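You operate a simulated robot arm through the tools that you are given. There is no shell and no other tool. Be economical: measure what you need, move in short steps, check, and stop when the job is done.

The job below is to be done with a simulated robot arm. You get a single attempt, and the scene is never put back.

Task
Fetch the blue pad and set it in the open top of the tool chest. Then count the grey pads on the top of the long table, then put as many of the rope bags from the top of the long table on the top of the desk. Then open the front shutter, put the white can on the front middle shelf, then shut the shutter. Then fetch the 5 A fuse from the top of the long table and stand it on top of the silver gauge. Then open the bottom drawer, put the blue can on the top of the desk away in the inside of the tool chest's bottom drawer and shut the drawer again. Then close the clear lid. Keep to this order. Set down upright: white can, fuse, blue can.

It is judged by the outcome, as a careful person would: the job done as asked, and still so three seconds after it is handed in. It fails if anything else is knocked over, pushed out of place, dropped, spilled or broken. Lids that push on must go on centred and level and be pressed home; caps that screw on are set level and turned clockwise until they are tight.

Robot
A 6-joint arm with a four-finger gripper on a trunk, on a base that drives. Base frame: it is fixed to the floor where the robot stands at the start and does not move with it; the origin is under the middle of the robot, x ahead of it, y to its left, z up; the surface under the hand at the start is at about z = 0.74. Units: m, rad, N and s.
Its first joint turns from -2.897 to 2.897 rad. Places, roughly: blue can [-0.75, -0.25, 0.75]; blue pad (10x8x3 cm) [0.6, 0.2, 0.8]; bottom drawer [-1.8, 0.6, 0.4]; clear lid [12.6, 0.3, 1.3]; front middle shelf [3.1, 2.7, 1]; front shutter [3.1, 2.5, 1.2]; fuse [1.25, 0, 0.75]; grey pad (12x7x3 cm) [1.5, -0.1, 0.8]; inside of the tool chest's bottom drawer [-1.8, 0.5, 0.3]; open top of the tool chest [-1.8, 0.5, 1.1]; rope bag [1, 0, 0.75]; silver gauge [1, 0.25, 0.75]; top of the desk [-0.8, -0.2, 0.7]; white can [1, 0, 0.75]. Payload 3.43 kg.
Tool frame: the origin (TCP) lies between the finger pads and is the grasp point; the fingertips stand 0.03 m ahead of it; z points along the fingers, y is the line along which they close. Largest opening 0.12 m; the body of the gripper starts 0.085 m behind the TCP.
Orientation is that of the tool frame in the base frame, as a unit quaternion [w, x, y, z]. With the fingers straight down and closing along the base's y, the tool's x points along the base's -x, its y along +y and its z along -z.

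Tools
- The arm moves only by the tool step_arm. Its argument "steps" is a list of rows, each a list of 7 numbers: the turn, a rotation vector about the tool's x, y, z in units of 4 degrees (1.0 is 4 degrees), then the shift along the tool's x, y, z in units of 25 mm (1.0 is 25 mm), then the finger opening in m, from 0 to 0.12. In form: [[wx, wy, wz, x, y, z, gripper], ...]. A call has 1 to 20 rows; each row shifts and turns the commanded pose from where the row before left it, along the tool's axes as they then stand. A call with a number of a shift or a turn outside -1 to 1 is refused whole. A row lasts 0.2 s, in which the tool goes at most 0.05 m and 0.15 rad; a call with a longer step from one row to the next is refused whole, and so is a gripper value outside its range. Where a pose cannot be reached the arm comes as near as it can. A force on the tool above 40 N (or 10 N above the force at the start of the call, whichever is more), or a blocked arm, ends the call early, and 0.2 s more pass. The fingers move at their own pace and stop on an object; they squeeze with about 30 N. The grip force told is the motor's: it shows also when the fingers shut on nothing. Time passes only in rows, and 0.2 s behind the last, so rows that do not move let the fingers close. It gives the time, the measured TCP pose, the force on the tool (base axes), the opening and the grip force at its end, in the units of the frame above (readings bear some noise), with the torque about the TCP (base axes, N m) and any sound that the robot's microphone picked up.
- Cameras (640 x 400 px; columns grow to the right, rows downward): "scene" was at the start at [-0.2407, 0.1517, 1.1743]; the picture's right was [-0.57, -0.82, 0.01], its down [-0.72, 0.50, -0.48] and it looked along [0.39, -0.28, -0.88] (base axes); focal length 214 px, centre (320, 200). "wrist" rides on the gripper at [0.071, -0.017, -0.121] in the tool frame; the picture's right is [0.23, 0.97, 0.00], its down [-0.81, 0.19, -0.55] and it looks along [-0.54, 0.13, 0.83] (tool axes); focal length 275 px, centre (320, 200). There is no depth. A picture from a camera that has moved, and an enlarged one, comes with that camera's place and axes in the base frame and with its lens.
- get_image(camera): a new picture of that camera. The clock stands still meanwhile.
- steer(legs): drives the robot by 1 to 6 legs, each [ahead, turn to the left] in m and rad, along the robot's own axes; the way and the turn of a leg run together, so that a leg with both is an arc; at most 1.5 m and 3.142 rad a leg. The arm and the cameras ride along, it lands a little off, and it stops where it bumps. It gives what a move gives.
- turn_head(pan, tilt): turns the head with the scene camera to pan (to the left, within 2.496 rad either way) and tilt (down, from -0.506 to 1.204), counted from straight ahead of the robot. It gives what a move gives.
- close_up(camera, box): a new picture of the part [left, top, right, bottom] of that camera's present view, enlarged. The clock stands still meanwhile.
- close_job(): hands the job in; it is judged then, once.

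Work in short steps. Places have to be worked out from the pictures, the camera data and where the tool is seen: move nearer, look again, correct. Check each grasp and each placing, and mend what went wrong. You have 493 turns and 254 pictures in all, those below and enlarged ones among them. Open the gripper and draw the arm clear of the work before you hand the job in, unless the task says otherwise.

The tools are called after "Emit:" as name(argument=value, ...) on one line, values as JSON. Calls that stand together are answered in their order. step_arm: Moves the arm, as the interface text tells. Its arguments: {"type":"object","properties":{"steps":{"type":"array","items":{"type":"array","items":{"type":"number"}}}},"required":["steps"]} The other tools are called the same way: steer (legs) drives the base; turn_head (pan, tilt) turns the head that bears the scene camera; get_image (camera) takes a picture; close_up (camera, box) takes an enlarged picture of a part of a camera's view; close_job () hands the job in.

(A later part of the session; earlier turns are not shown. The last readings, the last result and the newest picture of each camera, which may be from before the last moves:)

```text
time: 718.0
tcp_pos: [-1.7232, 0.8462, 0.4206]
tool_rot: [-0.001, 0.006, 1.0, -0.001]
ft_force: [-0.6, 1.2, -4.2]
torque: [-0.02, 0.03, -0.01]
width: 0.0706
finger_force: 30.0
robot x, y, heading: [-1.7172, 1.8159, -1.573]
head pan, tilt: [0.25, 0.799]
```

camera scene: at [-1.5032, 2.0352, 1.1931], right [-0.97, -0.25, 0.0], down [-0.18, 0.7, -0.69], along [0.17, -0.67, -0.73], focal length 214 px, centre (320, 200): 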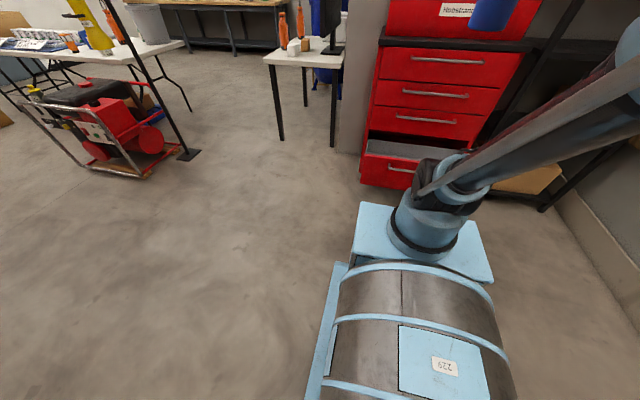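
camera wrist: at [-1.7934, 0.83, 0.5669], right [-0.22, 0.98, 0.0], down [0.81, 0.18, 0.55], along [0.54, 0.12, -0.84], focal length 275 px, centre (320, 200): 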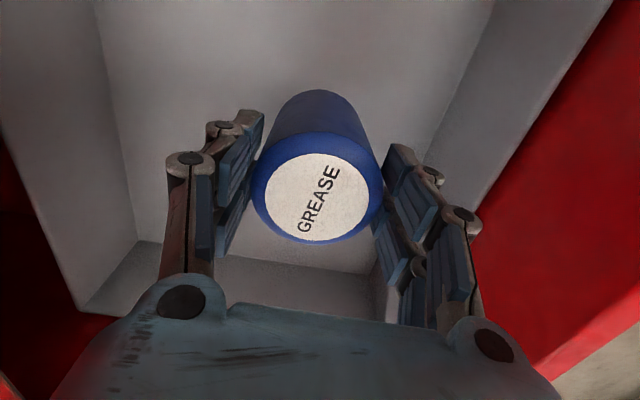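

Emit:
step_arm(steps=[[0, 0, 0, 0, 0, 0.15, 0.04], [0, 0, 0, 0, 0, 0.15, 0.04], [0, 0, 0, 0, 0, 0.15, 0.04], [0, 0, 0, 0, 0, 0.15, 0.04], [0, 0, 0, 0, 0, 0.15, 0.04], [0, 0, 0, 0, 0, 0.15, 0.04], [0, 0, 0, 0, 0, 0.15, 0.04], [0, 0, 0, 0, 0, 0.15, 0.04], [0, 0, 0, 0, 0, 0.15, 0.04], [0, 0, 0, 0, 0, 0.15, 0.04]])

```text
time: 720.2
tcp_pos: [-1.7203, 0.8452, 0.3842]
tool_rot: [-0.002, 0.006, 1.0, -0.002]
ft_force: [-0.4, 0.4, 24.9]
torque: [0.01, -0.18, -0.01]
width: 0.0711
finger_force: 30.0
robot x, y, heading: [-1.7134, 1.8187, -1.571]
head pan, tilt: [0.25, 0.799]
```

Contact with the drawer floor. Release gently.

Emit:
step_arm(steps=[[0, 0, 0, 0, 0, -0.08, 0.04], [0, 0, 0, 0, 0, 0, 0.078], [0, 0, 0, 0, 0, 0, 0.085], [0, 0, 0, 0, 0, 0, 0.09], [0, 0, 0, 0, 0, -0.4, 0.09], [0, 0, 0, 0, 0, -0.8, 0.09], [0, 0, 0, 0, 0, -1, 0.09], [0, 0, 0, 0, 0, -1, 0.09], [0, 0, 0, 0, 0, -1, 0.09], [0, 0, 0, 0, 0, -1, 0.09], [0, 0, 0, 0, 0, -1, 0.09]])

Emit:
get_image(camera="wrist")

```text
time: 722.6
tcp_pos: [-1.7201, 0.8459, 0.5411]
tool_rot: [-0.002, 0.007, 1.0, -0.001]
ft_force: [0.5, -0.2, -0.2]
torque: [0.02, 0.01, -0.03]
width: 0.0898
finger_force: 0.1
robot x, y, heading: [-1.7119, 1.8178, -1.574]
head pan, tilt: [0.25, 0.799]
```

```text
38 pictures are left
camera wrist: at [-1.7926, 0.8296, 0.6618], right [-0.22, 0.98, 0.0], down [0.81, 0.18, 0.55], along [0.54, 0.12, -0.84], focal length 275 px, centre (320, 200)
```

wrist: 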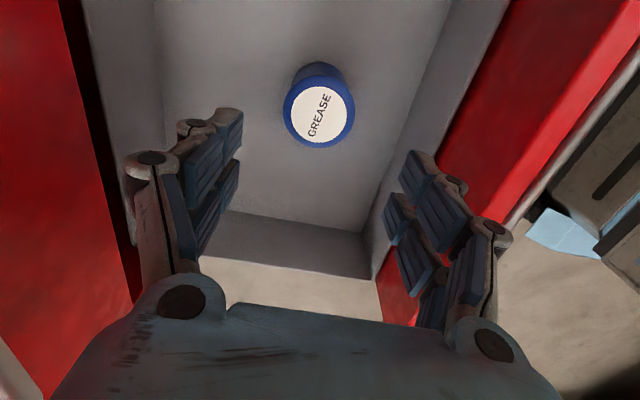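

The can stands upright in the drawer. Raise, back off, and set up to push the drawer shut with the hand's thin side toward the chest.

Emit:
step_arm(steps=[[0, 0, 0, 0, 0, -1, 0.09], [0, 0, 0, 0, 0, -1, 0.09], [0, 0, 0, 0, 0, -1, 0.09], [0, 0, 0, 0, 0, -1, 0.09], [0, 0, 0, 0, 0, -1, 0.09], [0, 0, 0, 0, 0, -1, 0.09], [0, 0, 0, 0, 0, -1, 0.09], [0, 0, 0, 0, 0, -1, 0.06]])

Emit:
steer(legs=[[-0.3, 0]])

Emit:
step_arm(steps=[[0, 0, 1, 0, 0, 0, 0.06], [0, 0, 1, 0, 0, 0, 0.06], [0, 0, 1, 0, 0, 0, 0.06], [0, 0, 1, 0, 0, 0, 0.06], [0, 0, 1, 0, 0, 0, 0.06], [0, 0, 1, 0, 0, 0, 0.06], [0, 0, 1, 0, 0, 0, 0.06], [0, 0, 1, 0, 0, 0, 0.06], [0, 0, 1, 0, 0, 0, 0.06], [0, 0, 1, 0, 0, 0, 0.06], [0, 0, 1, 0, 0, 0, 0.06], [0, 0, 1, 0, 0, 0, 0.06], [0, 0, 1, 0, 0, 0, 0.06], [0, 0, 1, 0, 0, 0, 0.06], [0, 0, 1, 0, 0, 0, 0.06], [0, 0, 1, 0, 0, 0, 0.06], [0, 0, 1, 0, 0, 0, 0.06], [0, 0, 1, 0, 0, 0, 0.06], [0, 0, 1, 0, 0, 0, 0.06], [0, 0, 1, 0, 0, 0, 0.06]])

Emit:
step_arm(steps=[[0, 0, 1, 0, -0.7, 0, 0.06], [0, 0, 1, 0, -0.7, 0, 0.06], [0, -0.75, 0.5, 0, -0.7, 0, 0.06], [0, -1, 0, 0, -0.7, 0, 0.06], [0, -1, 0, 0, 0, 0, 0.06], [0, -1, 0, 0, 0, 0, 0.06]])

Emit:
get_image(camera="wrist")

```text
time: 724.4
tcp_pos: [-1.7206, 0.8471, 0.7408]
tool_rot: [-0.001, 0.006, 1.0, 0.0]
ft_force: [0.2, -0.4, -0.4]
torque: [0.02, 0.04, 0.03]
width: 0.0599
finger_force: 0.0
robot x, y, heading: [-1.7131, 1.8189, -1.57]
head pan, tilt: [0.25, 0.799]
```

```text
time: 726.5
tcp_pos: [-1.72, 1.1523, 0.7394]
tool_rot: [-0.002, 0.005, 1.0, 0.0]
ft_force: [-0.6, 0.1, 0.5]
torque: [0.01, 0.02, 0.0]
width: 0.0598
finger_force: 0.1
robot x, y, heading: [-1.7148, 2.1267, -1.565]
head pan, tilt: [0.25, 0.799]
```

```text
time: 730.7
tcp_pos: [-1.7187, 1.1596, 0.7508]
tool_rot: [0.004, 0.647, 0.762, -0.007]
ft_force: [-0.4, 0.2, -0.9]
torque: [0.03, 0.0, -0.03]
width: 0.0601
finger_force: 0.1
robot x, y, heading: [-1.7138, 2.1249, -1.565]
head pan, tilt: [0.25, 0.799]
```

```text
time: 732.1
tcp_pos: [-1.7891, 1.1557, 0.7512]
tool_rot: [0.098, 0.704, 0.696, -0.099]
ft_force: [0.2, -0.1, 0.3]
torque: [0.04, 0.02, 0.01]
width: 0.0601
finger_force: 0.0
robot x, y, heading: [-1.7107, 2.1236, -1.567]
head pan, tilt: [0.25, 0.799]
```

```text
37 pictures are left
camera wrist: at [-1.805, 1.2587, 0.8471], right [0.98, 0.21, -0.07], down [0.19, -0.63, 0.75], along [0.12, -0.75, -0.65], focal length 275 px, centre (320, 200)
```

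wrist: 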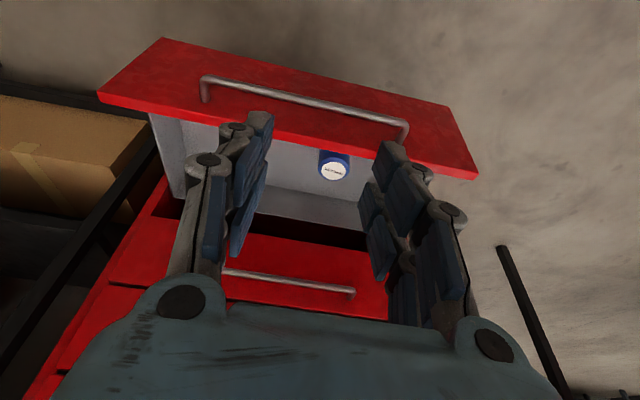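

Good alignment with the handle. Descend along the tool axis to handle height in front of the bar.

Emit:
step_arm(steps=[[0, 0, 0, 0, 0, 0.97, 0.06], [0, 0, 0, 0, 0, 0.97, 0.06], [0, 0, 0, 0, 0, 0.97, 0.06], [0, 0, 0, 0, 0, 0.97, 0.06], [0, 0, 0, 0, 0, 0.97, 0.06], [0, 0, 0, 0, 0, 0.97, 0.06], [0, 0, 0, 0, 0, 0.97, 0.06], [0, 0, 0, 0, 0, 0.97, 0.06], [0, 0, 0, 0, 0, 0.97, 0.06], [0, 0, 0, 0, 0, 0.97, 0.06], [0, 0, 0, 0, 0, 0.97, 0.06], [0, 0, 0, 0, 0, 0.97, 0.06]])

Emit:
get_image(camera="wrist")

```text
time: 734.7
tcp_pos: [-1.7905, 1.0778, 0.4695]
tool_rot: [0.097, 0.704, 0.697, -0.099]
ft_force: [0.9, -0.2, 0.7]
torque: [-0.03, 0.0, -0.02]
width: 0.0603
finger_force: 0.1
robot x, y, heading: [-1.7103, 2.123, -1.57]
head pan, tilt: [0.25, 0.799]
```

```text
36 pictures are left
camera wrist: at [-1.8072, 1.18, 0.5664], right [0.98, 0.21, -0.06], down [0.19, -0.63, 0.75], along [0.12, -0.75, -0.65], focal length 275 px, centre (320, 200)
```

wrist: 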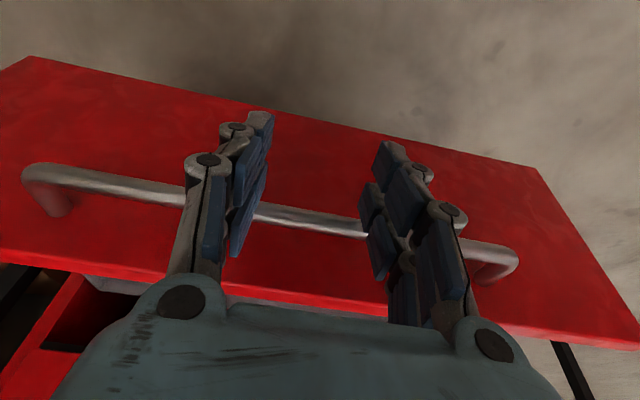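

Fingers are in front of the bar. Push by driving forward 0.2 m.

Emit:
steer(legs=[[0.2, 0]])

Emit:
get_image(camera="wrist")

```text
time: 736.4
tcp_pos: [-1.7901, 0.8745, 0.4704]
tool_rot: [0.096, 0.704, 0.697, -0.1]
ft_force: [0.2, 0.8, 0.2]
torque: [0.01, 0.01, 0.02]
width: 0.0602
finger_force: 0.0
robot x, y, heading: [-1.7134, 1.9222, -1.568]
head pan, tilt: [0.25, 0.799]
```

```text
35 pictures are left
camera wrist: at [-1.8071, 0.9778, 0.5667], right [0.98, 0.21, -0.06], down [0.19, -0.63, 0.75], along [0.12, -0.75, -0.65], focal length 275 px, centre (320, 200)
```

wrist: 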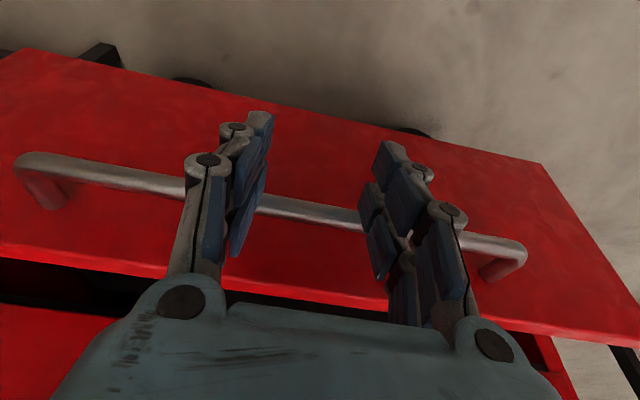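

Closing well. Push another 0.12 m (it will stop when seated).

Emit:
steer(legs=[[0.1, 0]])

Emit:
get_image(camera="wrist")

```text
time: 737.4
tcp_pos: [-1.7894, 0.8261, 0.508]
tool_rot: [0.111, 0.701, 0.695, -0.112]
ft_force: [-0.8, -1.9, -2.1]
torque: [0.08, -0.02, 0.02]
width: 0.0
finger_force: 32.9
robot x, y, heading: [-1.7141, 1.8561, -1.567]
head pan, tilt: [0.25, 0.799]
stopped in leg 1: the force on the tool passed its limit at 48 N (the readings are from after the stop); the commanded pose is now the measured one
```

```text
34 pictures are left
camera wrist: at [-1.8066, 0.9329, 0.6011], right [0.98, 0.21, -0.07], down [0.19, -0.6, 0.78], along [0.12, -0.77, -0.63], focal length 275 px, centre (320, 200)
```

wrist: 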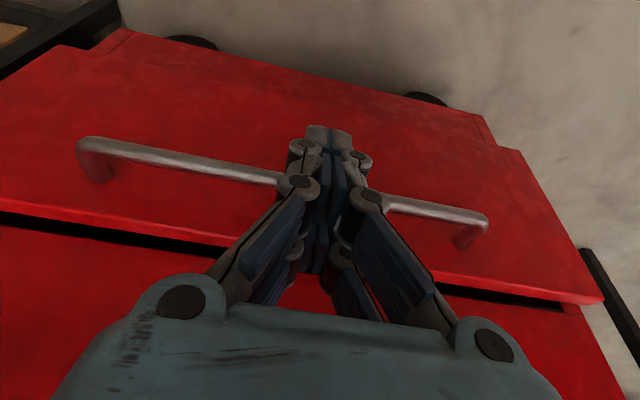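

The drawer seems ~4 cm from shut. Push again a little.

Emit:
steer(legs=[[0.06, 0]])

Emit:
get_image(camera="wrist")

```text
time: 738.4
tcp_pos: [-1.7925, 0.7663, 0.5102]
tool_rot: [0.109, 0.703, 0.694, -0.113]
ft_force: [0.2, -0.5, 0.2]
torque: [0.01, 0.01, -0.01]
width: 0.06
finger_force: 0.0
robot x, y, heading: [-1.7107, 1.7926, -1.572]
head pan, tilt: [0.25, 0.799]
```

```text
33 pictures are left
camera wrist: at [-1.808, 0.8724, 0.6019], right [0.98, 0.21, -0.07], down [0.19, -0.6, 0.78], along [0.12, -0.77, -0.63], focal length 275 px, centre (320, 200)
```

wrist: 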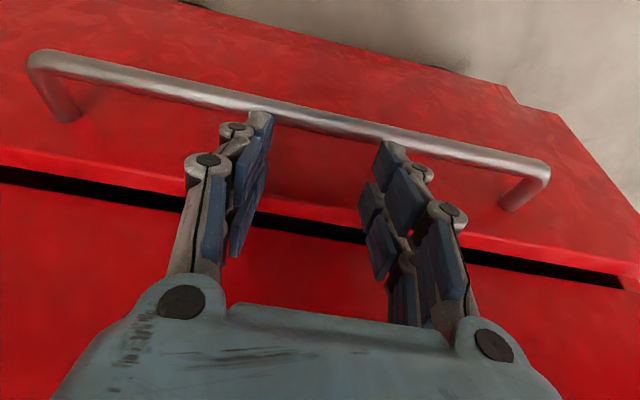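

The fingers rode up above the bar; the drawer is still slightly proud. Back off, lower to bar height, and push again.

Emit:
steer(legs=[[-0.1, 0]])

Emit:
step_arm(steps=[[0, 0.4, 0, 0.3, 0, 0.9, 0.06], [0, 0.4, 0, 0.3, 0, 0.9, 0.06], [0, 0, 0, 0, 0, 0.3, 0.06]])

Emit:
get_image(camera="wrist")

```text
time: 739.5
tcp_pos: [-1.7924, 0.8731, 0.5234]
tool_rot: [0.114, 0.702, 0.693, -0.117]
ft_force: [0.3, 0.6, 0.1]
torque: [0.02, -0.01, -0.04]
width: 0.0601
finger_force: 0.1
robot x, y, heading: [-1.7107, 1.8988, -1.571]
head pan, tilt: [0.25, 0.799]
```

```text
time: 740.3
tcp_pos: [-1.7921, 0.8777, 0.48]
tool_rot: [0.099, 0.705, 0.695, -0.102]
ft_force: [-0.2, -0.5, -0.2]
torque: [0.01, 0.0, -0.02]
width: 0.0598
finger_force: 0.0
robot x, y, heading: [-1.7161, 1.8953, -1.569]
head pan, tilt: [0.25, 0.799]
```

```text
32 pictures are left
camera wrist: at [-1.8075, 0.9808, 0.5752], right [0.98, 0.21, -0.07], down [0.18, -0.63, 0.76], along [0.12, -0.75, -0.65], focal length 275 px, centre (320, 200)
```

wrist: 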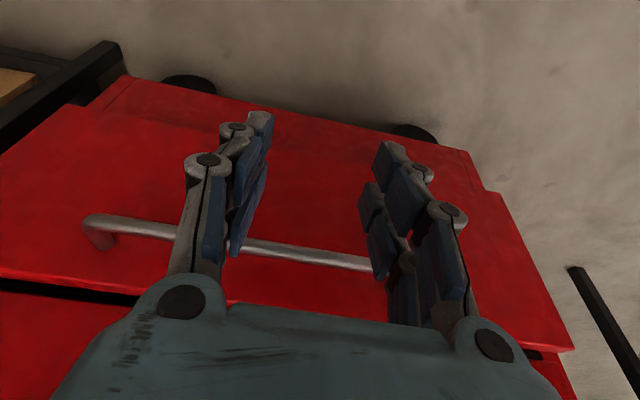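

Bar is ~3 cm from its shut place. Lower 2 cm more and push.

Emit:
step_arm(steps=[[0, 0, 0, 0.1, 0, 0.5, 0.06], [0, 0, 0, 0.1, 0, 0.4, 0.06]])

Emit:
steer(legs=[[0.125, 0]])

Emit:
get_image(camera="wrist")

```text
time: 740.9
tcp_pos: [-1.7916, 0.8761, 0.4572]
tool_rot: [0.099, 0.704, 0.696, -0.101]
ft_force: [0.2, -0.1, 0.8]
torque: [0.01, 0.02, 0.0]
width: 0.0601
finger_force: 0.1
robot x, y, heading: [-1.7148, 1.8967, -1.567]
head pan, tilt: [0.25, 0.799]
```

```text
time: 742.2
tcp_pos: [-1.7923, 0.7866, 0.4807]
tool_rot: [0.104, 0.702, 0.696, -0.106]
ft_force: [-0.6, -1.7, -3.1]
torque: [0.1, -0.03, 0.01]
width: 0.0601
finger_force: 0.1
robot x, y, heading: [-1.7137, 1.7897, -1.573]
head pan, tilt: [0.25, 0.799]
stopped in leg 1: the force on the tool passed its limit at 93 N (the readings are from after the stop); the commanded pose is now the measured one
```

```text
31 pictures are left
camera wrist: at [-1.8082, 0.8906, 0.5741], right [0.98, 0.21, -0.07], down [0.19, -0.62, 0.77], along [0.12, -0.76, -0.64], focal length 275 px, centre (320, 200)
```

wrist: 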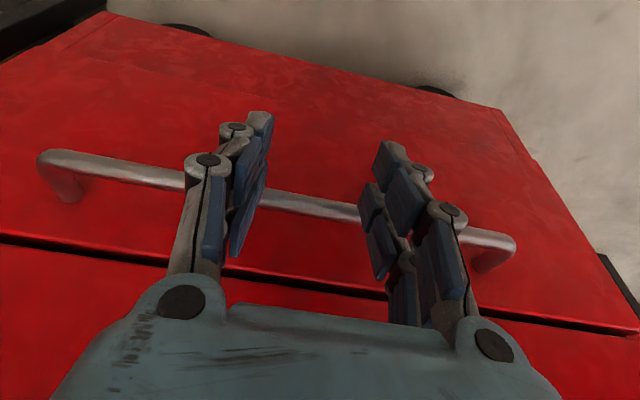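

It's flush now (hard stop). Back away, raise the arm and verify.

Emit:
steer(legs=[[-0.25, 0]])

Emit:
step_arm(steps=[[0, 0.7, 0, 0.5, 0, -1, 0.06], [0, 0.7, 0, 0.5, 0, -1, 0.06], [0, 0.7, 0, 0.5, 0, -1, 0.06], [0, 0.7, 0, 0.5, 0, -1, 0.06], [0, 0.7, 0, 0.5, 0, -1, 0.06], [0, 0.7, 0, 0.5, 0, -1, 0.06], [0, 0, 0, 0.6, 0, -1, 0.06], [0, 0, 0, 0.6, 0, -1, 0.06], [0, 0, 0, 0.6, 0, -1, 0.06], [0, 0, 0, 0.6, 0, -1, 0.06], [0, 0, 0, 0.6, 0, -1, 0.06], [0, 0, 0, 0.6, 0, -1, 0.06], [0, 0, 0, 0.6, 0, -1, 0.06], [0, 0, 0, 0.6, 0, -1, 0.06], [0, 0, 0, 0.6, 0, -1, 0.06], [0, 0, 0, 0.6, 0, -1, 0.06], [0, 0, 0, 0.6, 0, -1, 0.06], [0, 0, 0, 0.6, 0, -1, 0.06], [0, 0, 0, 0.6, 0, -1, 0.06], [0, 0, 0, 0.6, 0, -1, 0.06]])

Emit:
step_arm(steps=[[0, 0, 0, 0.6, 0, -1, 0.06], [0, 0, 0, 0.6, 0, -1, 0.06], [0, 0, 0, 0.6, 0, -1, 0.06], [0, 0, 0, 0.6, 0, -1, 0.06], [0, 0, 0, 0.6, 0, -1, 0.06], [0, 0, 0, 0.6, 0, -1, 0.06], [0, 0, 0, 0.6, 0, -1, 0.06], [0, 0, 0, 0.6, 0, -1, 0.06], [0, 0, 0, 0.6, 0, -1, 0.06], [0, 0, 0, 0.6, 0, -1, 0.06]])

Emit:
get_image(camera="scene")

```text
time: 744.0
tcp_pos: [-1.7945, 1.0361, 0.4812]
tool_rot: [0.103, 0.704, 0.695, -0.106]
ft_force: [-0.1, 0.3, 0.2]
torque: [-0.01, -0.01, -0.05]
width: 0.06
finger_force: 0.1
robot x, y, heading: [-1.7125, 2.0364, -1.572]
head pan, tilt: [0.25, 0.799]
```

```text
time: 748.2
tcp_pos: [-1.7871, 1.3582, 0.9739]
tool_rot: [0.006, 0.712, 0.702, -0.007]
ft_force: [0.5, -0.9, -0.4]
torque: [0.02, 0.0, 0.0]
width: 0.06
finger_force: 0.1
robot x, y, heading: [-1.7143, 2.0385, -1.572]
head pan, tilt: [0.25, 0.799]
```

```text
time: 750.4
tcp_pos: [-1.7866, 1.5111, 1.2211]
tool_rot: [0.006, 0.712, 0.703, -0.007]
ft_force: [-1.0, -1.2, -0.9]
torque: [-0.01, 0.01, 0.03]
width: 0.0599
finger_force: 0.2
robot x, y, heading: [-1.7155, 2.0421, -1.574]
head pan, tilt: [0.25, 0.799]
```

```text
30 pictures are left
camera scene: at [-1.5023, 2.2529, 1.1932], right [-0.97, -0.24, 0.0], down [-0.18, 0.7, -0.69], along [0.17, -0.67, -0.73], focal length 214 px, centre (320, 200)
```

scene: 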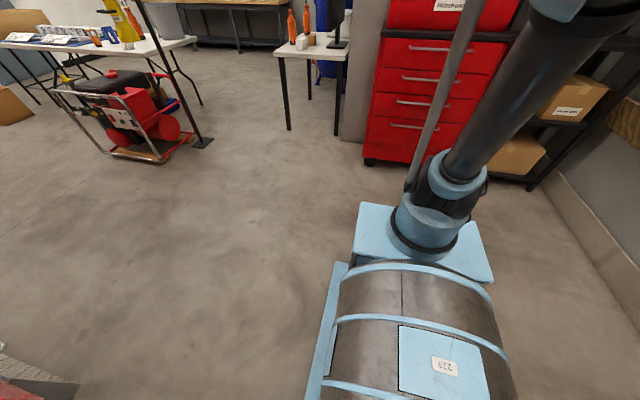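

Drawer is shut. Last: the clear lid at (12.6, 0.3, 1.3). Drive east along the corridor.

Emit:
steer(legs=[[0, 1.32], [1.2, 0], [0.55, 0], [0, 0.235], [1.4, 0], [1.4, 0]])

Emit:
turn_head(pan=0.0, tilt=0.2)

Emit:
get_image(camera="scene")

```text
time: 777.1
tcp_pos: [3.2501, 1.3798, 1.2203]
tool_rot: [0.008, 0.029, 1.0, -0.001]
ft_force: [0.8, -0.6, 0.2]
torque: [0.05, -0.01, 0.0]
width: 0.0599
finger_force: 0.1
robot x, y, heading: [2.7253, 1.4753, -0.051]
head pan, tilt: [0.25, 0.799]
```

```text
time: 778.1
tcp_pos: [3.2363, 1.3802, 1.225]
tool_rot: [0.015, 0.03, 0.999, -0.001]
ft_force: [-0.4, -0.2, -0.3]
torque: [0.01, 0.0, -0.01]
width: 0.0598
finger_force: 0.1
robot x, y, heading: [2.7302, 1.4766, -0.046]
head pan, tilt: [0.0, 0.201]
```

```text
29 pictures are left
camera scene: at [2.5372, 1.6768, 1.2465], right [-0.05, -1.0, 0.0], down [-0.21, 0.01, -0.98], along [0.98, -0.05, -0.21], focal length 214 px, centre (320, 200)
```

scene: 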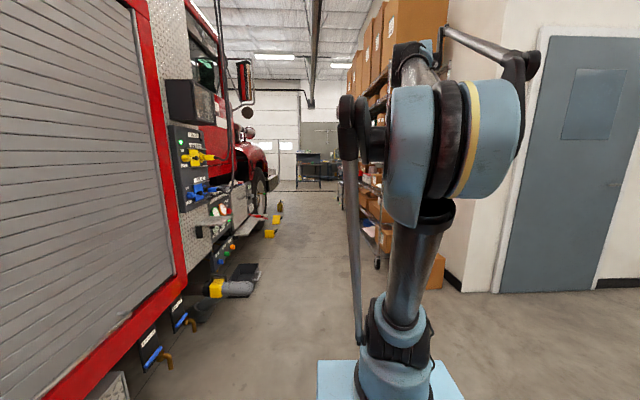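

The corridor at y≈1.5 is clear between shelf (y<0.9) and chocks (y≈2.3). Continue east.

Emit:
steer(legs=[[0, 0.05], [1.4, 0], [1.4, 0], [1.4, 0]])

Emit:
get_image(camera="scene")

```text
time: 799.0
tcp_pos: [7.4372, 1.3637, 1.2258]
tool_rot: [0.015, 0.016, 1.0, -0.002]
ft_force: [0.8, 0.1, -0.5]
torque: [0.01, 0.02, 0.03]
width: 0.0601
finger_force: 0.0
robot x, y, heading: [6.9267, 1.4453, -0.025]
head pan, tilt: [0.0, 0.201]
```

```text
28 pictures are left
camera scene: at [6.7298, 1.64, 1.2466], right [-0.02, -1.0, 0.0], down [-0.21, 0.0, -0.98], along [0.98, -0.02, -0.21], focal length 214 px, centre (320, 200)
```

scene: 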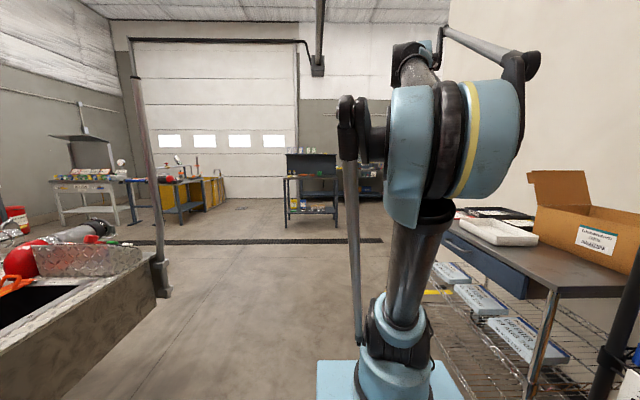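

The lid's direction is hidden behind the arm. Turn the robot right a bit to see it.

Emit:
steer(legs=[[0, -0.4]])

Emit:
get_image(camera="scene")

```text
time: 800.7
tcp_pos: [7.3514, 1.1775, 1.233]
tool_rot: [0.02, 0.215, 0.976, -0.005]
ft_force: [-0.7, 0.4, -0.4]
torque: [-0.03, 0.0, 0.0]
width: 0.06
finger_force: 0.1
robot x, y, heading: [6.9267, 1.4498, -0.422]
head pan, tilt: [0.0, 0.201]
```

```text
27 pictures are left
camera scene: at [6.8219, 1.703, 1.2466], right [-0.41, -0.91, 0.0], down [-0.19, 0.09, -0.98], along [0.89, -0.4, -0.21], focal length 214 px, centre (320, 200)
```

scene: 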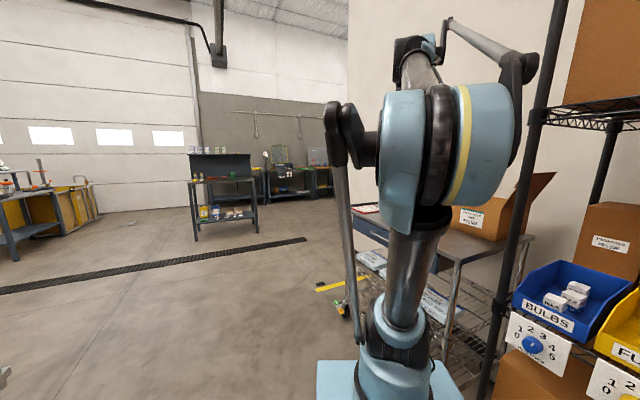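

Emit:
close_up(camera="scene", box=[170, 110, 360, 270])

```text
2.50 times, centred on (265, 190) of scene
camera zoom: at [6.8219, 1.703, 1.2466], right [-0.41, -0.91, 0.0], down [-0.19, 0.09, -0.98], along [0.89, -0.4, -0.21], focal length 536 px, centre (458, 225)
```

zoom: 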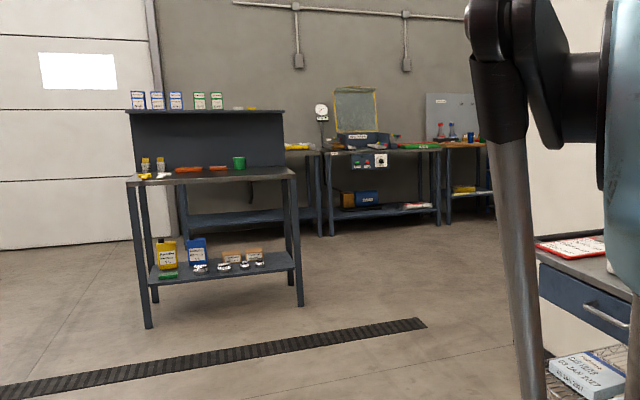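

I see it: a clear lid standing open on a box on the far bench. Drive there, passing between the desk and a thing on the floor at (8.15, 0.88).

Emit:
steer(legs=[[0, 0.306], [1.0, 0], [0.98, 0], [0, -0.208], [1.3, 0]])

Emit:
get_image(camera="scene")

```text
time: 818.9
tcp_pos: [10.5832, 0.5907, 1.2374]
tool_rot: [0.026, 0.169, 0.985, -0.007]
ft_force: [0.2, 0.1, 0.6]
torque: [-0.03, -0.04, 0.02]
width: 0.0602
finger_force: 0.1
robot x, y, heading: [10.1491, 0.8111, -0.322]
head pan, tilt: [0.0, 0.201]
```

```text
25 pictures are left
camera scene: at [10.0215, 1.0599, 1.2466], right [-0.32, -0.95, 0.0], down [-0.2, 0.07, -0.98], along [0.92, -0.32, -0.21], focal length 214 px, centre (320, 200)
```

scene: 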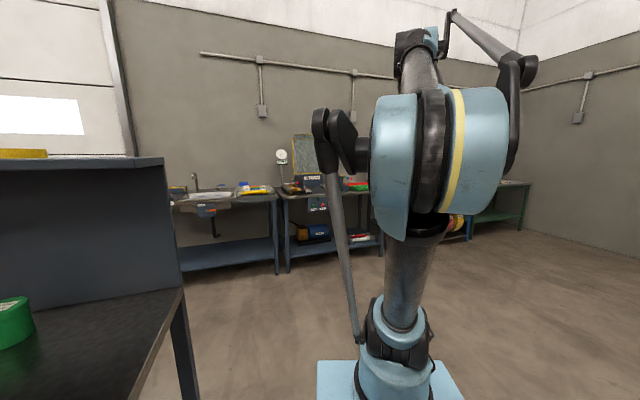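

Emit:
steer(legs=[[1.25, 0], [0, 0.32]])

Emit:
turn_head(pan=0.0, tilt=0.3)

Emit:
get_image(camera="scene")

```text
time: 826.3
tcp_pos: [11.7823, 0.3766, 1.2437]
tool_rot: [0.034, -0.004, 0.999, -0.001]
ft_force: [0.0, 0.3, -0.7]
torque: [0.02, 0.0, 0.0]
width: 0.0601
finger_force: 0.1
robot x, y, heading: [11.3085, 0.4347, 0.019]
head pan, tilt: [0.0, 0.201]
```

```text
time: 827.0
tcp_pos: [11.7666, 0.3766, 1.2483]
tool_rot: [0.039, -0.004, 0.999, -0.001]
ft_force: [-0.6, 0.3, 0.1]
torque: [0.01, 0.0, 0.04]
width: 0.0601
finger_force: 0.0
robot x, y, heading: [11.3127, 0.4382, 0.024]
head pan, tilt: [0.0, 0.3]
```

```text
24 pictures are left
camera scene: at [11.1087, 0.6235, 1.2373], right [0.02, -1.0, 0.0], down [-0.31, -0.01, -0.95], along [0.95, 0.02, -0.31], focal length 214 px, centre (320, 200)
```

scene: 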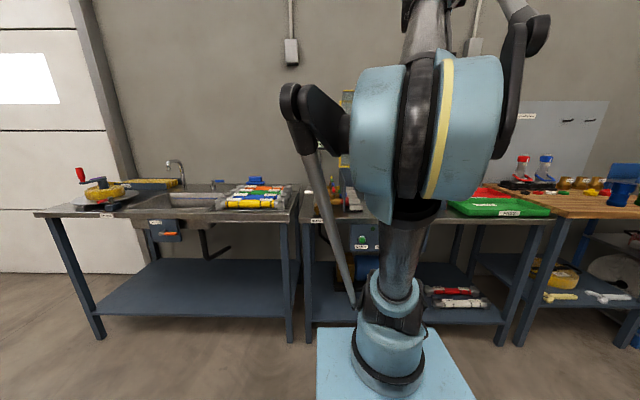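

Emit:
get_image(camera="wrist")

```text
23 pictures are left
camera wrist: at [11.6856, 0.36, 1.363], right [-0.24, 0.97, -0.02], down [0.76, 0.2, 0.61], along [0.6, 0.13, -0.79], focal length 275 px, centre (320, 200)
```

wrist: 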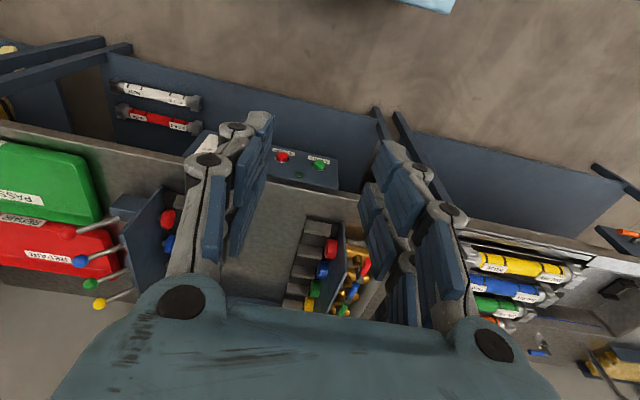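

The arm hides the box from the head camera; shift the robot right so the lid is seen to the left of the arm.

Emit:
steer(legs=[[0, -0.9], [0.48, 0], [0, 0.88]])

Emit:
get_image(camera="scene")

```text
time: 835.2
tcp_pos: [12.0583, -0.0287, 1.2488]
tool_rot: [0.039, 0.019, 0.999, -0.002]
ft_force: [-0.5, 0.0, 0.5]
torque: [0.04, -0.02, 0.01]
width: 0.0602
finger_force: 0.1
robot x, y, heading: [11.6055, 0.043, -0.026]
head pan, tilt: [0.0, 0.3]
```

```text
22 pictures are left
camera scene: at [11.4133, 0.2416, 1.2373], right [-0.03, -1.0, 0.0], down [-0.31, 0.01, -0.95], along [0.95, -0.03, -0.31], focal length 214 px, centre (320, 200)
```

scene: 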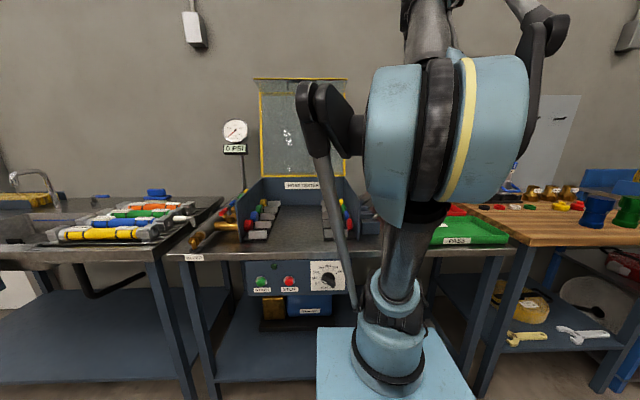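

Emit:
close_up(camera="scene", box=[180, 60, 380, 300])

```text
1.67 times, centred on (280, 180) of scene
camera zoom: at [11.4133, 0.2416, 1.2373], right [-0.03, -1.0, 0.0], down [-0.31, 0.01, -0.95], along [0.95, -0.03, -0.31], focal length 358 px, centre (387, 233)
```

zoom: 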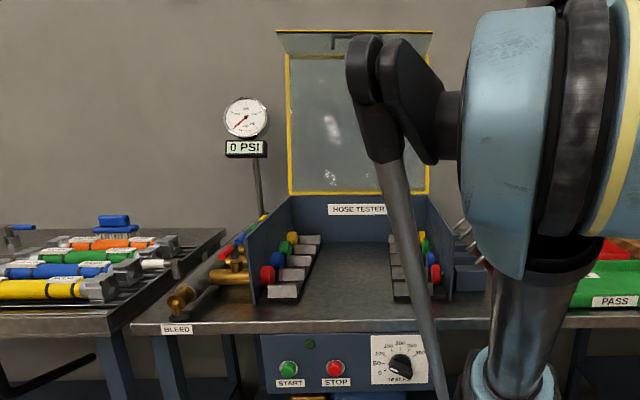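

It's a "hose tester" with a clear hinged lid standing open (z≈0.99–1.49, y≈0.07–0.53), with a lip and handle on top. Roll the hand for vertical closing and move toward the lid's middle.

Emit:
step_arm(steps=[[0, 0, -1, 0, 0, -0.5, 0.06], [0, 0, -1, 0, 0, -0.5, 0.06], [0, 0, -1, 0, 0, -0.5, 0.06], [0, 0, -1, 0, 0, -0.5, 0.06], [0, 0, -1, 0, 0, -0.5, 0.06], [0, 0, -1, 0, 0, -0.5, 0.06], [0, 0, -1, 0, 0, 0, 0.06], [0, 0, -1, 0, 0, 0, 0.06], [0, 0, -1, 0, 0, 0, 0.06], [0, 0, -1, 0, 0, 0, 0.06], [0, 0, -1, 0, 0, 0, 0.06], [0, 0, -1, 0, 0, 0, 0.06], [0, 0, -1, 0, 0, 0, 0.06], [0, 0, -1, 0, 0, 0, 0.06], [0, 0, -1, 0, 0, 0, 0.06], [0, 0, -1, 0, 0, 0, 0.06], [0, 0, -1, 0, 0, 0, 0.06], [0, 0, -1, 0, 0, 0, 0.06], [0, 0, -1, 0, 0, 0, 0.06], [0, 0, -1, 0, 0, 0, 0.06]])

Emit:
step_arm(steps=[[0, 0, -1, -1, -0.6, 0, 0.06], [0, 0, -1, -1, -0.6, 0, 0.06], [0, 0, -0.5, -1, -0.6, 0, 0.06], [0, 0, 0, -1, -0.6, 0, 0.06], [0, 0, 0, -1, -0.6, 0, 0.06], [0, 0, 0, -1, -0.6, 0, 0.06], [0, 0, 0, -1, -0.6, 0, 0.06], [0, 0, 0, -1, -0.6, 0, 0.06], [0, 0, 0, -1, 0, 0, 0.06], [0, 0, 0, -1, 0, 0, 0.06]])

Emit:
step_arm(steps=[[1, 0, 0, 0, 0, 0, 0.06], [1, 0, 0, 0, 0, 0, 0.06], [1, 0, 0, 0, 0, 0, 0.06], [1, 0, 0, 0, 0, 0, 0.06], [1, 0, 0, 0, 0, 0, 0.06], [1, 0, 0, 0, 0, 0, 0.06], [1, 0, 0, 0, 0, 0, 0.06], [1, 0, 0, 0, 0, 0, 0.06], [1, 0, 0, 0, 0, 0, 0.06], [1, 0, 0, 0, 0, 0, 0.06], [1, 0, 0, 0, 0, 0, 0.06], [1, 0, 0, 0, 0, 0, 0.06], [1, 0, 0, 0, 0, 0, 0.06], [1, 0, 0, 0, 0, 0, 0.06], [1, 0, 0, 0, 0, 0, 0.06], [1, 0, 0, 0, 0, 0, 0.06], [1, 0, 0, 0, 0, 0, 0.06], [1, 0, 0, 0, 0, 0, 0.06], [1, 0, 0, 0, 0, 0, 0.06]])

Emit:
get_image(camera="wrist")

```text
time: 839.4
tcp_pos: [12.0383, -0.026, 1.3296]
tool_rot: [0.033, -0.628, 0.777, -0.03]
ft_force: [-0.3, -0.8, -1.1]
torque: [0.0, -0.02, 0.02]
width: 0.0599
finger_force: 0.0
robot x, y, heading: [11.6078, 0.0461, -0.033]
head pan, tilt: [0.0, 0.3]
```

```text
time: 841.6
tcp_pos: [12.1729, 0.2115, 1.3388]
tool_rot: [0.03, -0.692, 0.72, -0.033]
ft_force: [0.6, -0.6, 0.2]
torque: [0.01, 0.03, -0.03]
width: 0.0602
finger_force: 0.1
robot x, y, heading: [11.6071, 0.0453, -0.031]
head pan, tilt: [0.0, 0.3]
```

```text
time: 845.6
tcp_pos: [12.1757, 0.212, 1.3397]
tool_rot: [0.45, -0.528, 0.546, -0.47]
ft_force: [-0.6, 0.5, 0.7]
torque: [-0.02, -0.02, -0.04]
width: 0.0598
finger_force: 0.0
robot x, y, heading: [11.6089, 0.0443, -0.034]
head pan, tilt: [0.0, 0.3]
```

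```text
20 pictures are left
camera wrist: at [12.0552, 0.1454, 1.3746], right [-0.16, -0.23, -0.96], down [-0.54, 0.83, -0.11], along [0.82, 0.51, -0.25], focal length 275 px, centre (320, 200)
```

wrist: 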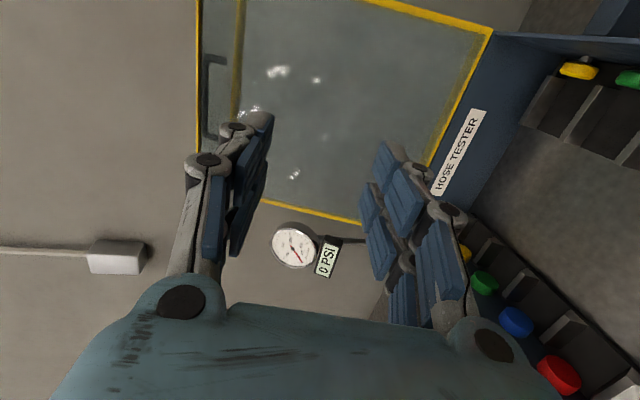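

The handle is a bar along y (y≈0.22–0.355) near (x≈12.6, z≈1.46), hinge at (12.56, 1.0). Move a bit closer and bring the open fingers in front of it.

Emit:
steer(legs=[[0.06, 0]])

Emit:
step_arm(steps=[[0, 0, 0, -0.3, -0.75, 0.7, 0.06], [0, 0, 0, -0.3, -0.75, 0.7, 0.06], [0, 0, 0, -0.3, -0.75, 0.7, 0.06], [0, 0, 0, -0.3, -0.75, 0.7, 0.06], [0, 0, 0, -0.3, -0.75, 0.7, 0.06], [0, 0, 0, -0.3, -0.75, 0.7, 0.06], [0, 0, 0, -0.3, -0.7, 0.7, 0.06], [0, 0, 0, -0.3, -0.6, 0.7, 0.06], [0, 0, 0, -0.3, -0.5, 0.7, 0.06]])

Emit:
get_image(camera="wrist")

Emit:
close_up(camera="scene", box=[220, 40, 380, 180])

```text
time: 846.5
tcp_pos: [12.2356, 0.2101, 1.3395]
tool_rot: [0.45, -0.527, 0.547, -0.469]
ft_force: [0.5, 1.0, -0.4]
torque: [-0.04, 0.02, 0.01]
width: 0.0601
finger_force: 0.0
robot x, y, heading: [11.6712, 0.0448, -0.026]
head pan, tilt: [0.0, 0.3]
```

```text
time: 848.5
tcp_pos: [12.4001, 0.2702, 1.4815]
tool_rot: [0.454, -0.525, 0.544, -0.473]
ft_force: [-1.7, -0.1, -0.1]
torque: [0.0, 0.02, 0.04]
width: 0.0604
finger_force: 0.1
robot x, y, heading: [11.6711, 0.0475, -0.032]
head pan, tilt: [0.0, 0.3]
```

```text
19 pictures are left
camera wrist: at [12.2804, 0.2043, 1.5147], right [-0.15, -0.23, -0.96], down [-0.54, 0.83, -0.11], along [0.83, 0.51, -0.24], focal length 275 px, centre (320, 200)
```

wrist: 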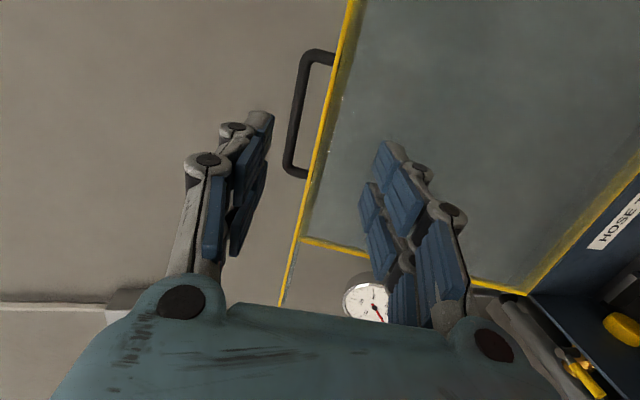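

```text
2.86 times, centred on (300, 110) of scene
camera zoom: at [11.4743, 0.2398, 1.2373], right [-0.03, -1.0, 0.0], down [-0.31, 0.01, -0.95], along [0.95, -0.03, -0.31], focal length 613 px, centre (377, 457)
```

zoom: 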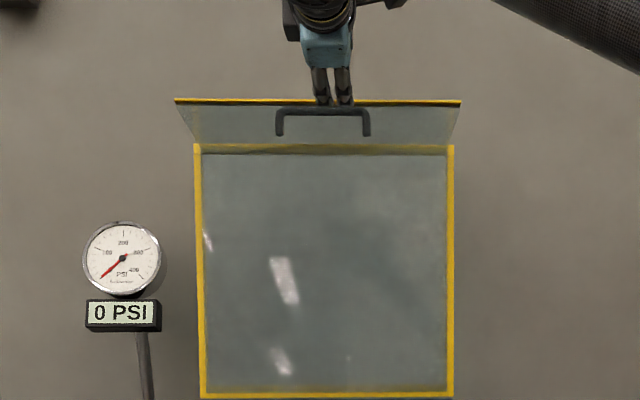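

Now it's clear: the lid has a flap at the top projecting forward (edge at x≈12.52, z≈1.462, sloping). I'll grip that flap edge with vertical closing at matching pitch, then pull it over.

Emit:
step_arm(steps=[[-1, 0, 0, -0.2, -0.35, 0, 0.06], [-1, 0, 0, -0.2, -0.35, 0, 0.06], [-1, 0, 0, -0.2, -0.35, 0, 0.06], [-1, 0, 0, -0.2, -0.35, 0, 0.06], [-0.4, 0, 0, 0, 0, 0.5, 0.06], [0, 0, 0, 0, 0, 0.5, 0.06]])

Emit:
get_image(camera="wrist")

```text
time: 849.9
tcp_pos: [12.4338, 0.2896, 1.5043]
tool_rot: [0.369, -0.587, 0.609, -0.384]
ft_force: [0.0, 1.1, 0.4]
torque: [-0.03, 0.0, -0.02]
width: 0.06
finger_force: 0.2
robot x, y, heading: [11.6672, 0.042, -0.028]
head pan, tilt: [0.0, 0.3]
```

```text
17 pictures are left
camera wrist: at [12.3285, 0.2221, 1.571], right [-0.43, -0.21, -0.88], down [-0.55, 0.83, 0.07], along [0.72, 0.51, -0.48], focal length 275 px, centre (320, 200)
```

wrist: 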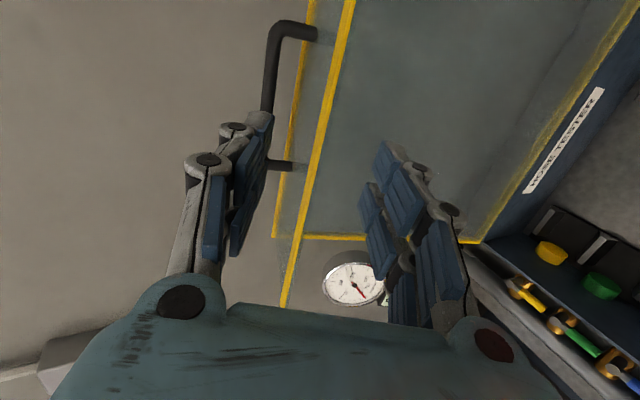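

The flap edge passes between the fingers. Advance ~0.107 m and close on it.

Emit:
step_arm(steps=[[0, 0, 0, 0, 0, 0.9, 0.06], [0, 0, 0, 0, 0, 0.9, 0.06], [0, 0, 0, 0, 0, 0.9, 0.06], [0, 0, 0, 0, 0, 0.8, 0.06], [0, 0, 0, 0, 0, 0.7, 0.06], [0, 0, 0, 0, 0, 0, 0], [0, 0, 0, 0, 0, 0, 0], [0, 0, 0, 0, 0, 0, 0]])

Emit:
get_image(camera="wrist")

```text
time: 851.7
tcp_pos: [12.5268, 0.285, 1.457]
tool_rot: [0.368, -0.588, 0.611, -0.383]
ft_force: [-16.9, -6.2, -29.6]
torque: [-1.67, -1.0, 0.75]
width: 0.0123
finger_force: 44.5
robot x, y, heading: [11.6689, 0.0427, -0.027]
head pan, tilt: [0.0, 0.3]
```

```text
16 pictures are left
camera wrist: at [12.4225, 0.2199, 1.5247], right [-0.43, -0.22, -0.88], down [-0.55, 0.83, 0.07], along [0.72, 0.51, -0.48], focal length 275 px, centre (320, 200)
```

wrist: 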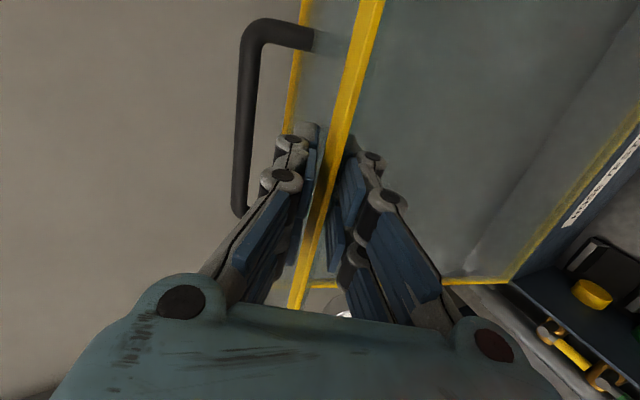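

Gripped (12 mm). Pull gently forward along the arc with matching rotation.

Emit:
step_arm(steps=[[0.4, 0, 0, 0, 0.22, -0.43, 0], [0.4, 0, 0, 0, 0.24, -0.43, 0], [0.4, 0, 0, 0, 0.24, -0.44, 0], [0.4, 0, 0, 0, 0.24, -0.44, 0]])

```text
time: 852.7
tcp_pos: [12.4789, 0.2867, 1.4515]
tool_rot: [0.399, -0.566, 0.589, -0.417]
ft_force: [7.7, -17.7, -25.7]
torque: [-1.41, -1.18, 1.03]
width: 0.012
finger_force: 44.0
robot x, y, heading: [11.6714, 0.0403, -0.03]
head pan, tilt: [0.0, 0.3]
```

Good. Continue along the arc.

Emit:
step_arm(steps=[[0.46, 0, 0, 0, 0.28, -0.49, 0], [0.46, 0, 0, 0, 0.29, -0.5, 0], [0.46, 0, 0, 0, 0.29, -0.51, 0], [0.46, 0, 0, 0, 0.29, -0.52, 0], [0.46, 0, 0, 0, 0.29, -0.52, 0], [0.46, 0, 0, 0, 0.29, -0.53, 0], [0.46, 0, 0, 0, 0.29, -0.54, 0], [0.46, 0, 0, 0, 0.29, -0.54, 0]])

```text
time: 853.9
tcp_pos: [12.3995, 0.2886, 1.4397]
tool_rot: [0.443, -0.531, 0.556, -0.462]
ft_force: [30.8, -13.5, -90.1]
torque: [-0.31, -0.4, -1.05]
width: 0.0189
finger_force: 45.6
robot x, y, heading: [11.668, 0.0433, -0.03]
head pan, tilt: [0.0, 0.3]
stopped in row 5: the force on the tool passed its limit at 44 N (the readings are from after the stop); the commanded pose is now the measured one
```

The arc is lower than my path by ~1 cm; the lid is now past vertical. Loosen the grip so the flap rests on the lower finger.

Emit:
step_arm(steps=[[0, 0, 0, 0, 0.3, 0, 0.02], [0, 0, 0, 0, 0.1, 0, 0.03], [0, 0, 0, 0, 0, 0, 0.035], [0, 0, 0, 0, 0, 0, 0.035]])

Emit:
get_image(camera="wrist")

Emit:
get_image(camera="scene")

```text
time: 854.9
tcp_pos: [12.3932, 0.2879, 1.4366]
tool_rot: [0.445, -0.53, 0.553, -0.464]
ft_force: [-0.2, 0.4, 0.0]
torque: [0.03, -0.01, 0.02]
width: 0.0351
finger_force: 0.1
robot x, y, heading: [11.6683, 0.0429, -0.028]
head pan, tilt: [0.0, 0.3]
```

```text
15 pictures are left
camera wrist: at [12.2742, 0.2215, 1.4735], right [-0.18, -0.22, -0.96], down [-0.54, 0.83, -0.09], along [0.82, 0.51, -0.27], focal length 275 px, centre (320, 200)
```

wrist: 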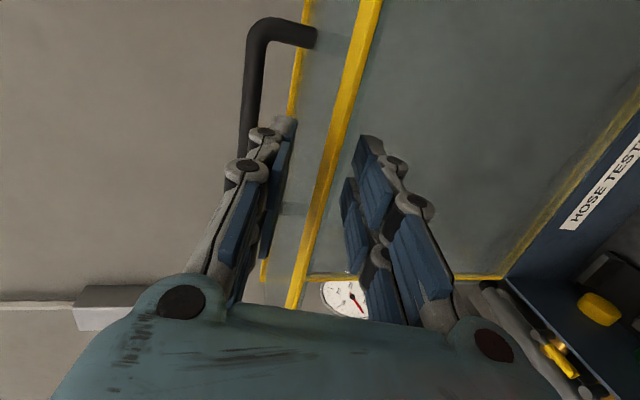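

```text
14 pictures are left
camera scene: at [11.4746, 0.24, 1.2373], right [-0.03, -1.0, 0.0], down [-0.31, 0.01, -0.95], along [0.95, -0.03, -0.31], focal length 214 px, centre (320, 200)
```

scene: 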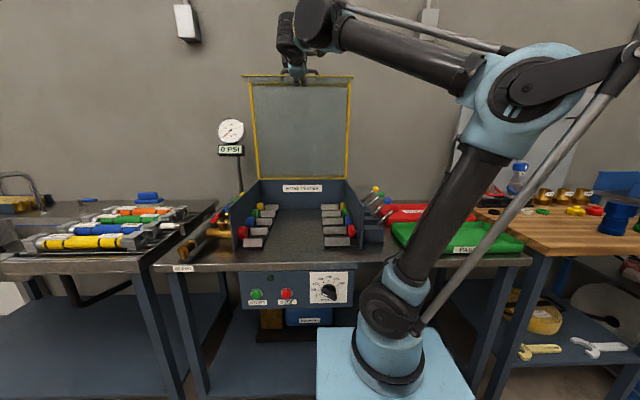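

The hinge holds the lid in place. Continue in alternation: lower a little with the upper finger on the flap, then drive back.

Emit:
step_arm(steps=[[0.5, 0, 0, 0, 0.4, -0.3, 0.035], [0.5, 0, 0, 0, 0.4, -0.3, 0.035], [0.5, 0, 0, 0, 0.4, -0.4, 0.035], [0.5, 0, 0, 0, 0.4, -0.4, 0.035]])

Emit:
steer(legs=[[-0.05, 0]])

Emit:
get_image(camera="scene")

```text
time: 855.9
tcp_pos: [12.3536, 0.2887, 1.4016]
tool_rot: [0.481, -0.498, 0.519, -0.502]
ft_force: [-7.6, -5.9, 19.3]
torque: [0.42, -0.8, 0.04]
width: 0.0468
finger_force: 10.4
robot x, y, heading: [11.6682, 0.0441, -0.027]
head pan, tilt: [0.0, 0.3]
```

```text
time: 856.8
tcp_pos: [12.3061, 0.2923, 1.4015]
tool_rot: [0.481, -0.498, 0.519, -0.501]
ft_force: [4.2, -0.2, -7.7]
torque: [-0.03, -0.15, -0.02]
width: 0.0402
finger_force: 4.7
robot x, y, heading: [11.6191, 0.0468, -0.028]
head pan, tilt: [0.0, 0.3]
```

```text
13 pictures are left
camera scene: at [11.4256, 0.2414, 1.2374], right [-0.03, -1.0, 0.0], down [-0.31, 0.01, -0.95], along [0.95, -0.03, -0.31], focal length 214 px, centre (320, 200)
```

scene: 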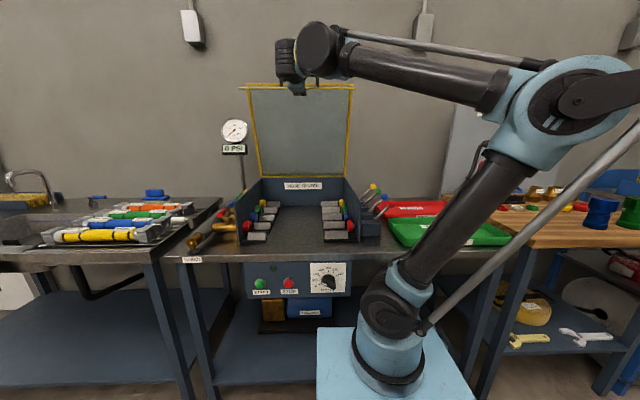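

Emit:
step_arm(steps=[[0.3, 0, 0, 0, 0.5, -0.3, 0.035], [0.3, 0, 0, 0, 0.5, -0.3, 0.035], [0.3, 0, 0, 0, 0.5, -0.3, 0.035], [0.3, 0, 0, 0, 0.5, -0.3, 0.035]])

Emit:
steer(legs=[[-0.04, 0]])

Emit:
step_arm(steps=[[0, 0, 0, 0, 0.5, -0.2, 0.04], [0, 0, 0, 0, 0.5, -0.2, 0.045], [0, 0, 0, 0, 0.5, -0.2, 0.05]])

Emit:
get_image(camera="scene")

```text
time: 857.1
tcp_pos: [12.2815, 0.2877, 1.4042]
tool_rot: [0.483, -0.492, 0.521, -0.504]
ft_force: [77.1, -10.3, -102.1]
torque: [-0.84, -3.61, -0.87]
width: 0.0814
finger_force: 30.8
robot x, y, heading: [11.6213, 0.0434, -0.024]
head pan, tilt: [0.0, 0.3]
stopped in row 1: the force on the tool passed its limit at 102 N (the readings are from after the stop); the commanded pose is now the measured one
```

```text
time: 857.8
tcp_pos: [12.2338, 0.2885, 1.426]
tool_rot: [0.491, -0.484, 0.513, -0.511]
ft_force: [0.5, 1.9, -0.1]
torque: [0.0, -0.03, -0.13]
width: 0.0351
finger_force: 0.1
robot x, y, heading: [11.6147, 0.0465, -0.032]
head pan, tilt: [0.0, 0.3]
stopped in leg 1: the force on the tool passed its limit at 158 N (the readings are from after the stop); the commanded pose is now the measured one
```

```text
time: 858.6
tcp_pos: [12.2197, 0.2882, 1.3877]
tool_rot: [0.491, -0.483, 0.514, -0.511]
ft_force: [0.2, 0.0, 0.2]
torque: [0.02, -0.02, 0.0]
width: 0.0498
finger_force: 0.1
robot x, y, heading: [11.6151, 0.0448, -0.031]
head pan, tilt: [0.0, 0.3]
```

```text
12 pictures are left
camera scene: at [11.4208, 0.2415, 1.2373], right [-0.03, -1.0, 0.0], down [-0.31, 0.01, -0.95], along [0.95, -0.03, -0.31], focal length 214 px, centre (320, 200)
```

scene: 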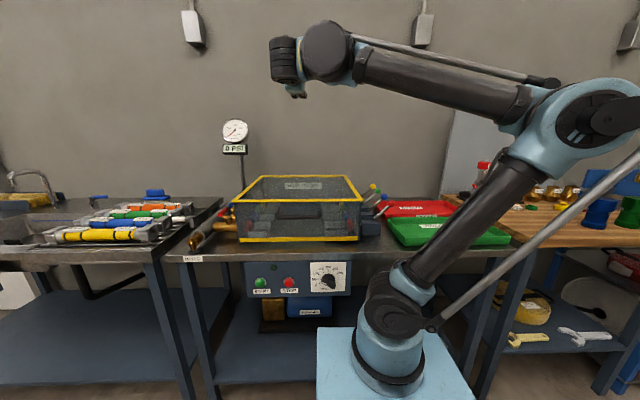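

The lid has swung shut on its own. Zoom to verify it is fully closed and intact.

Emit:
close_up(camera="scene", box=[200, 150, 400, 275])

```text
3.20 times, centred on (300, 212) of scene
camera zoom: at [11.4208, 0.2415, 1.2373], right [-0.03, -1.0, 0.0], down [-0.31, 0.01, -0.95], along [0.95, -0.03, -0.31], focal length 686 px, centre (384, 160)
```

zoom: 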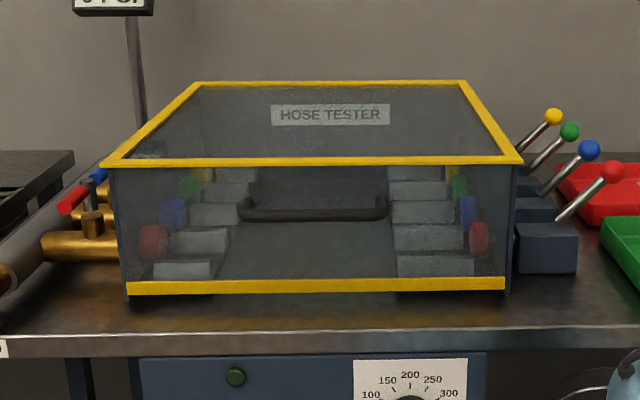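

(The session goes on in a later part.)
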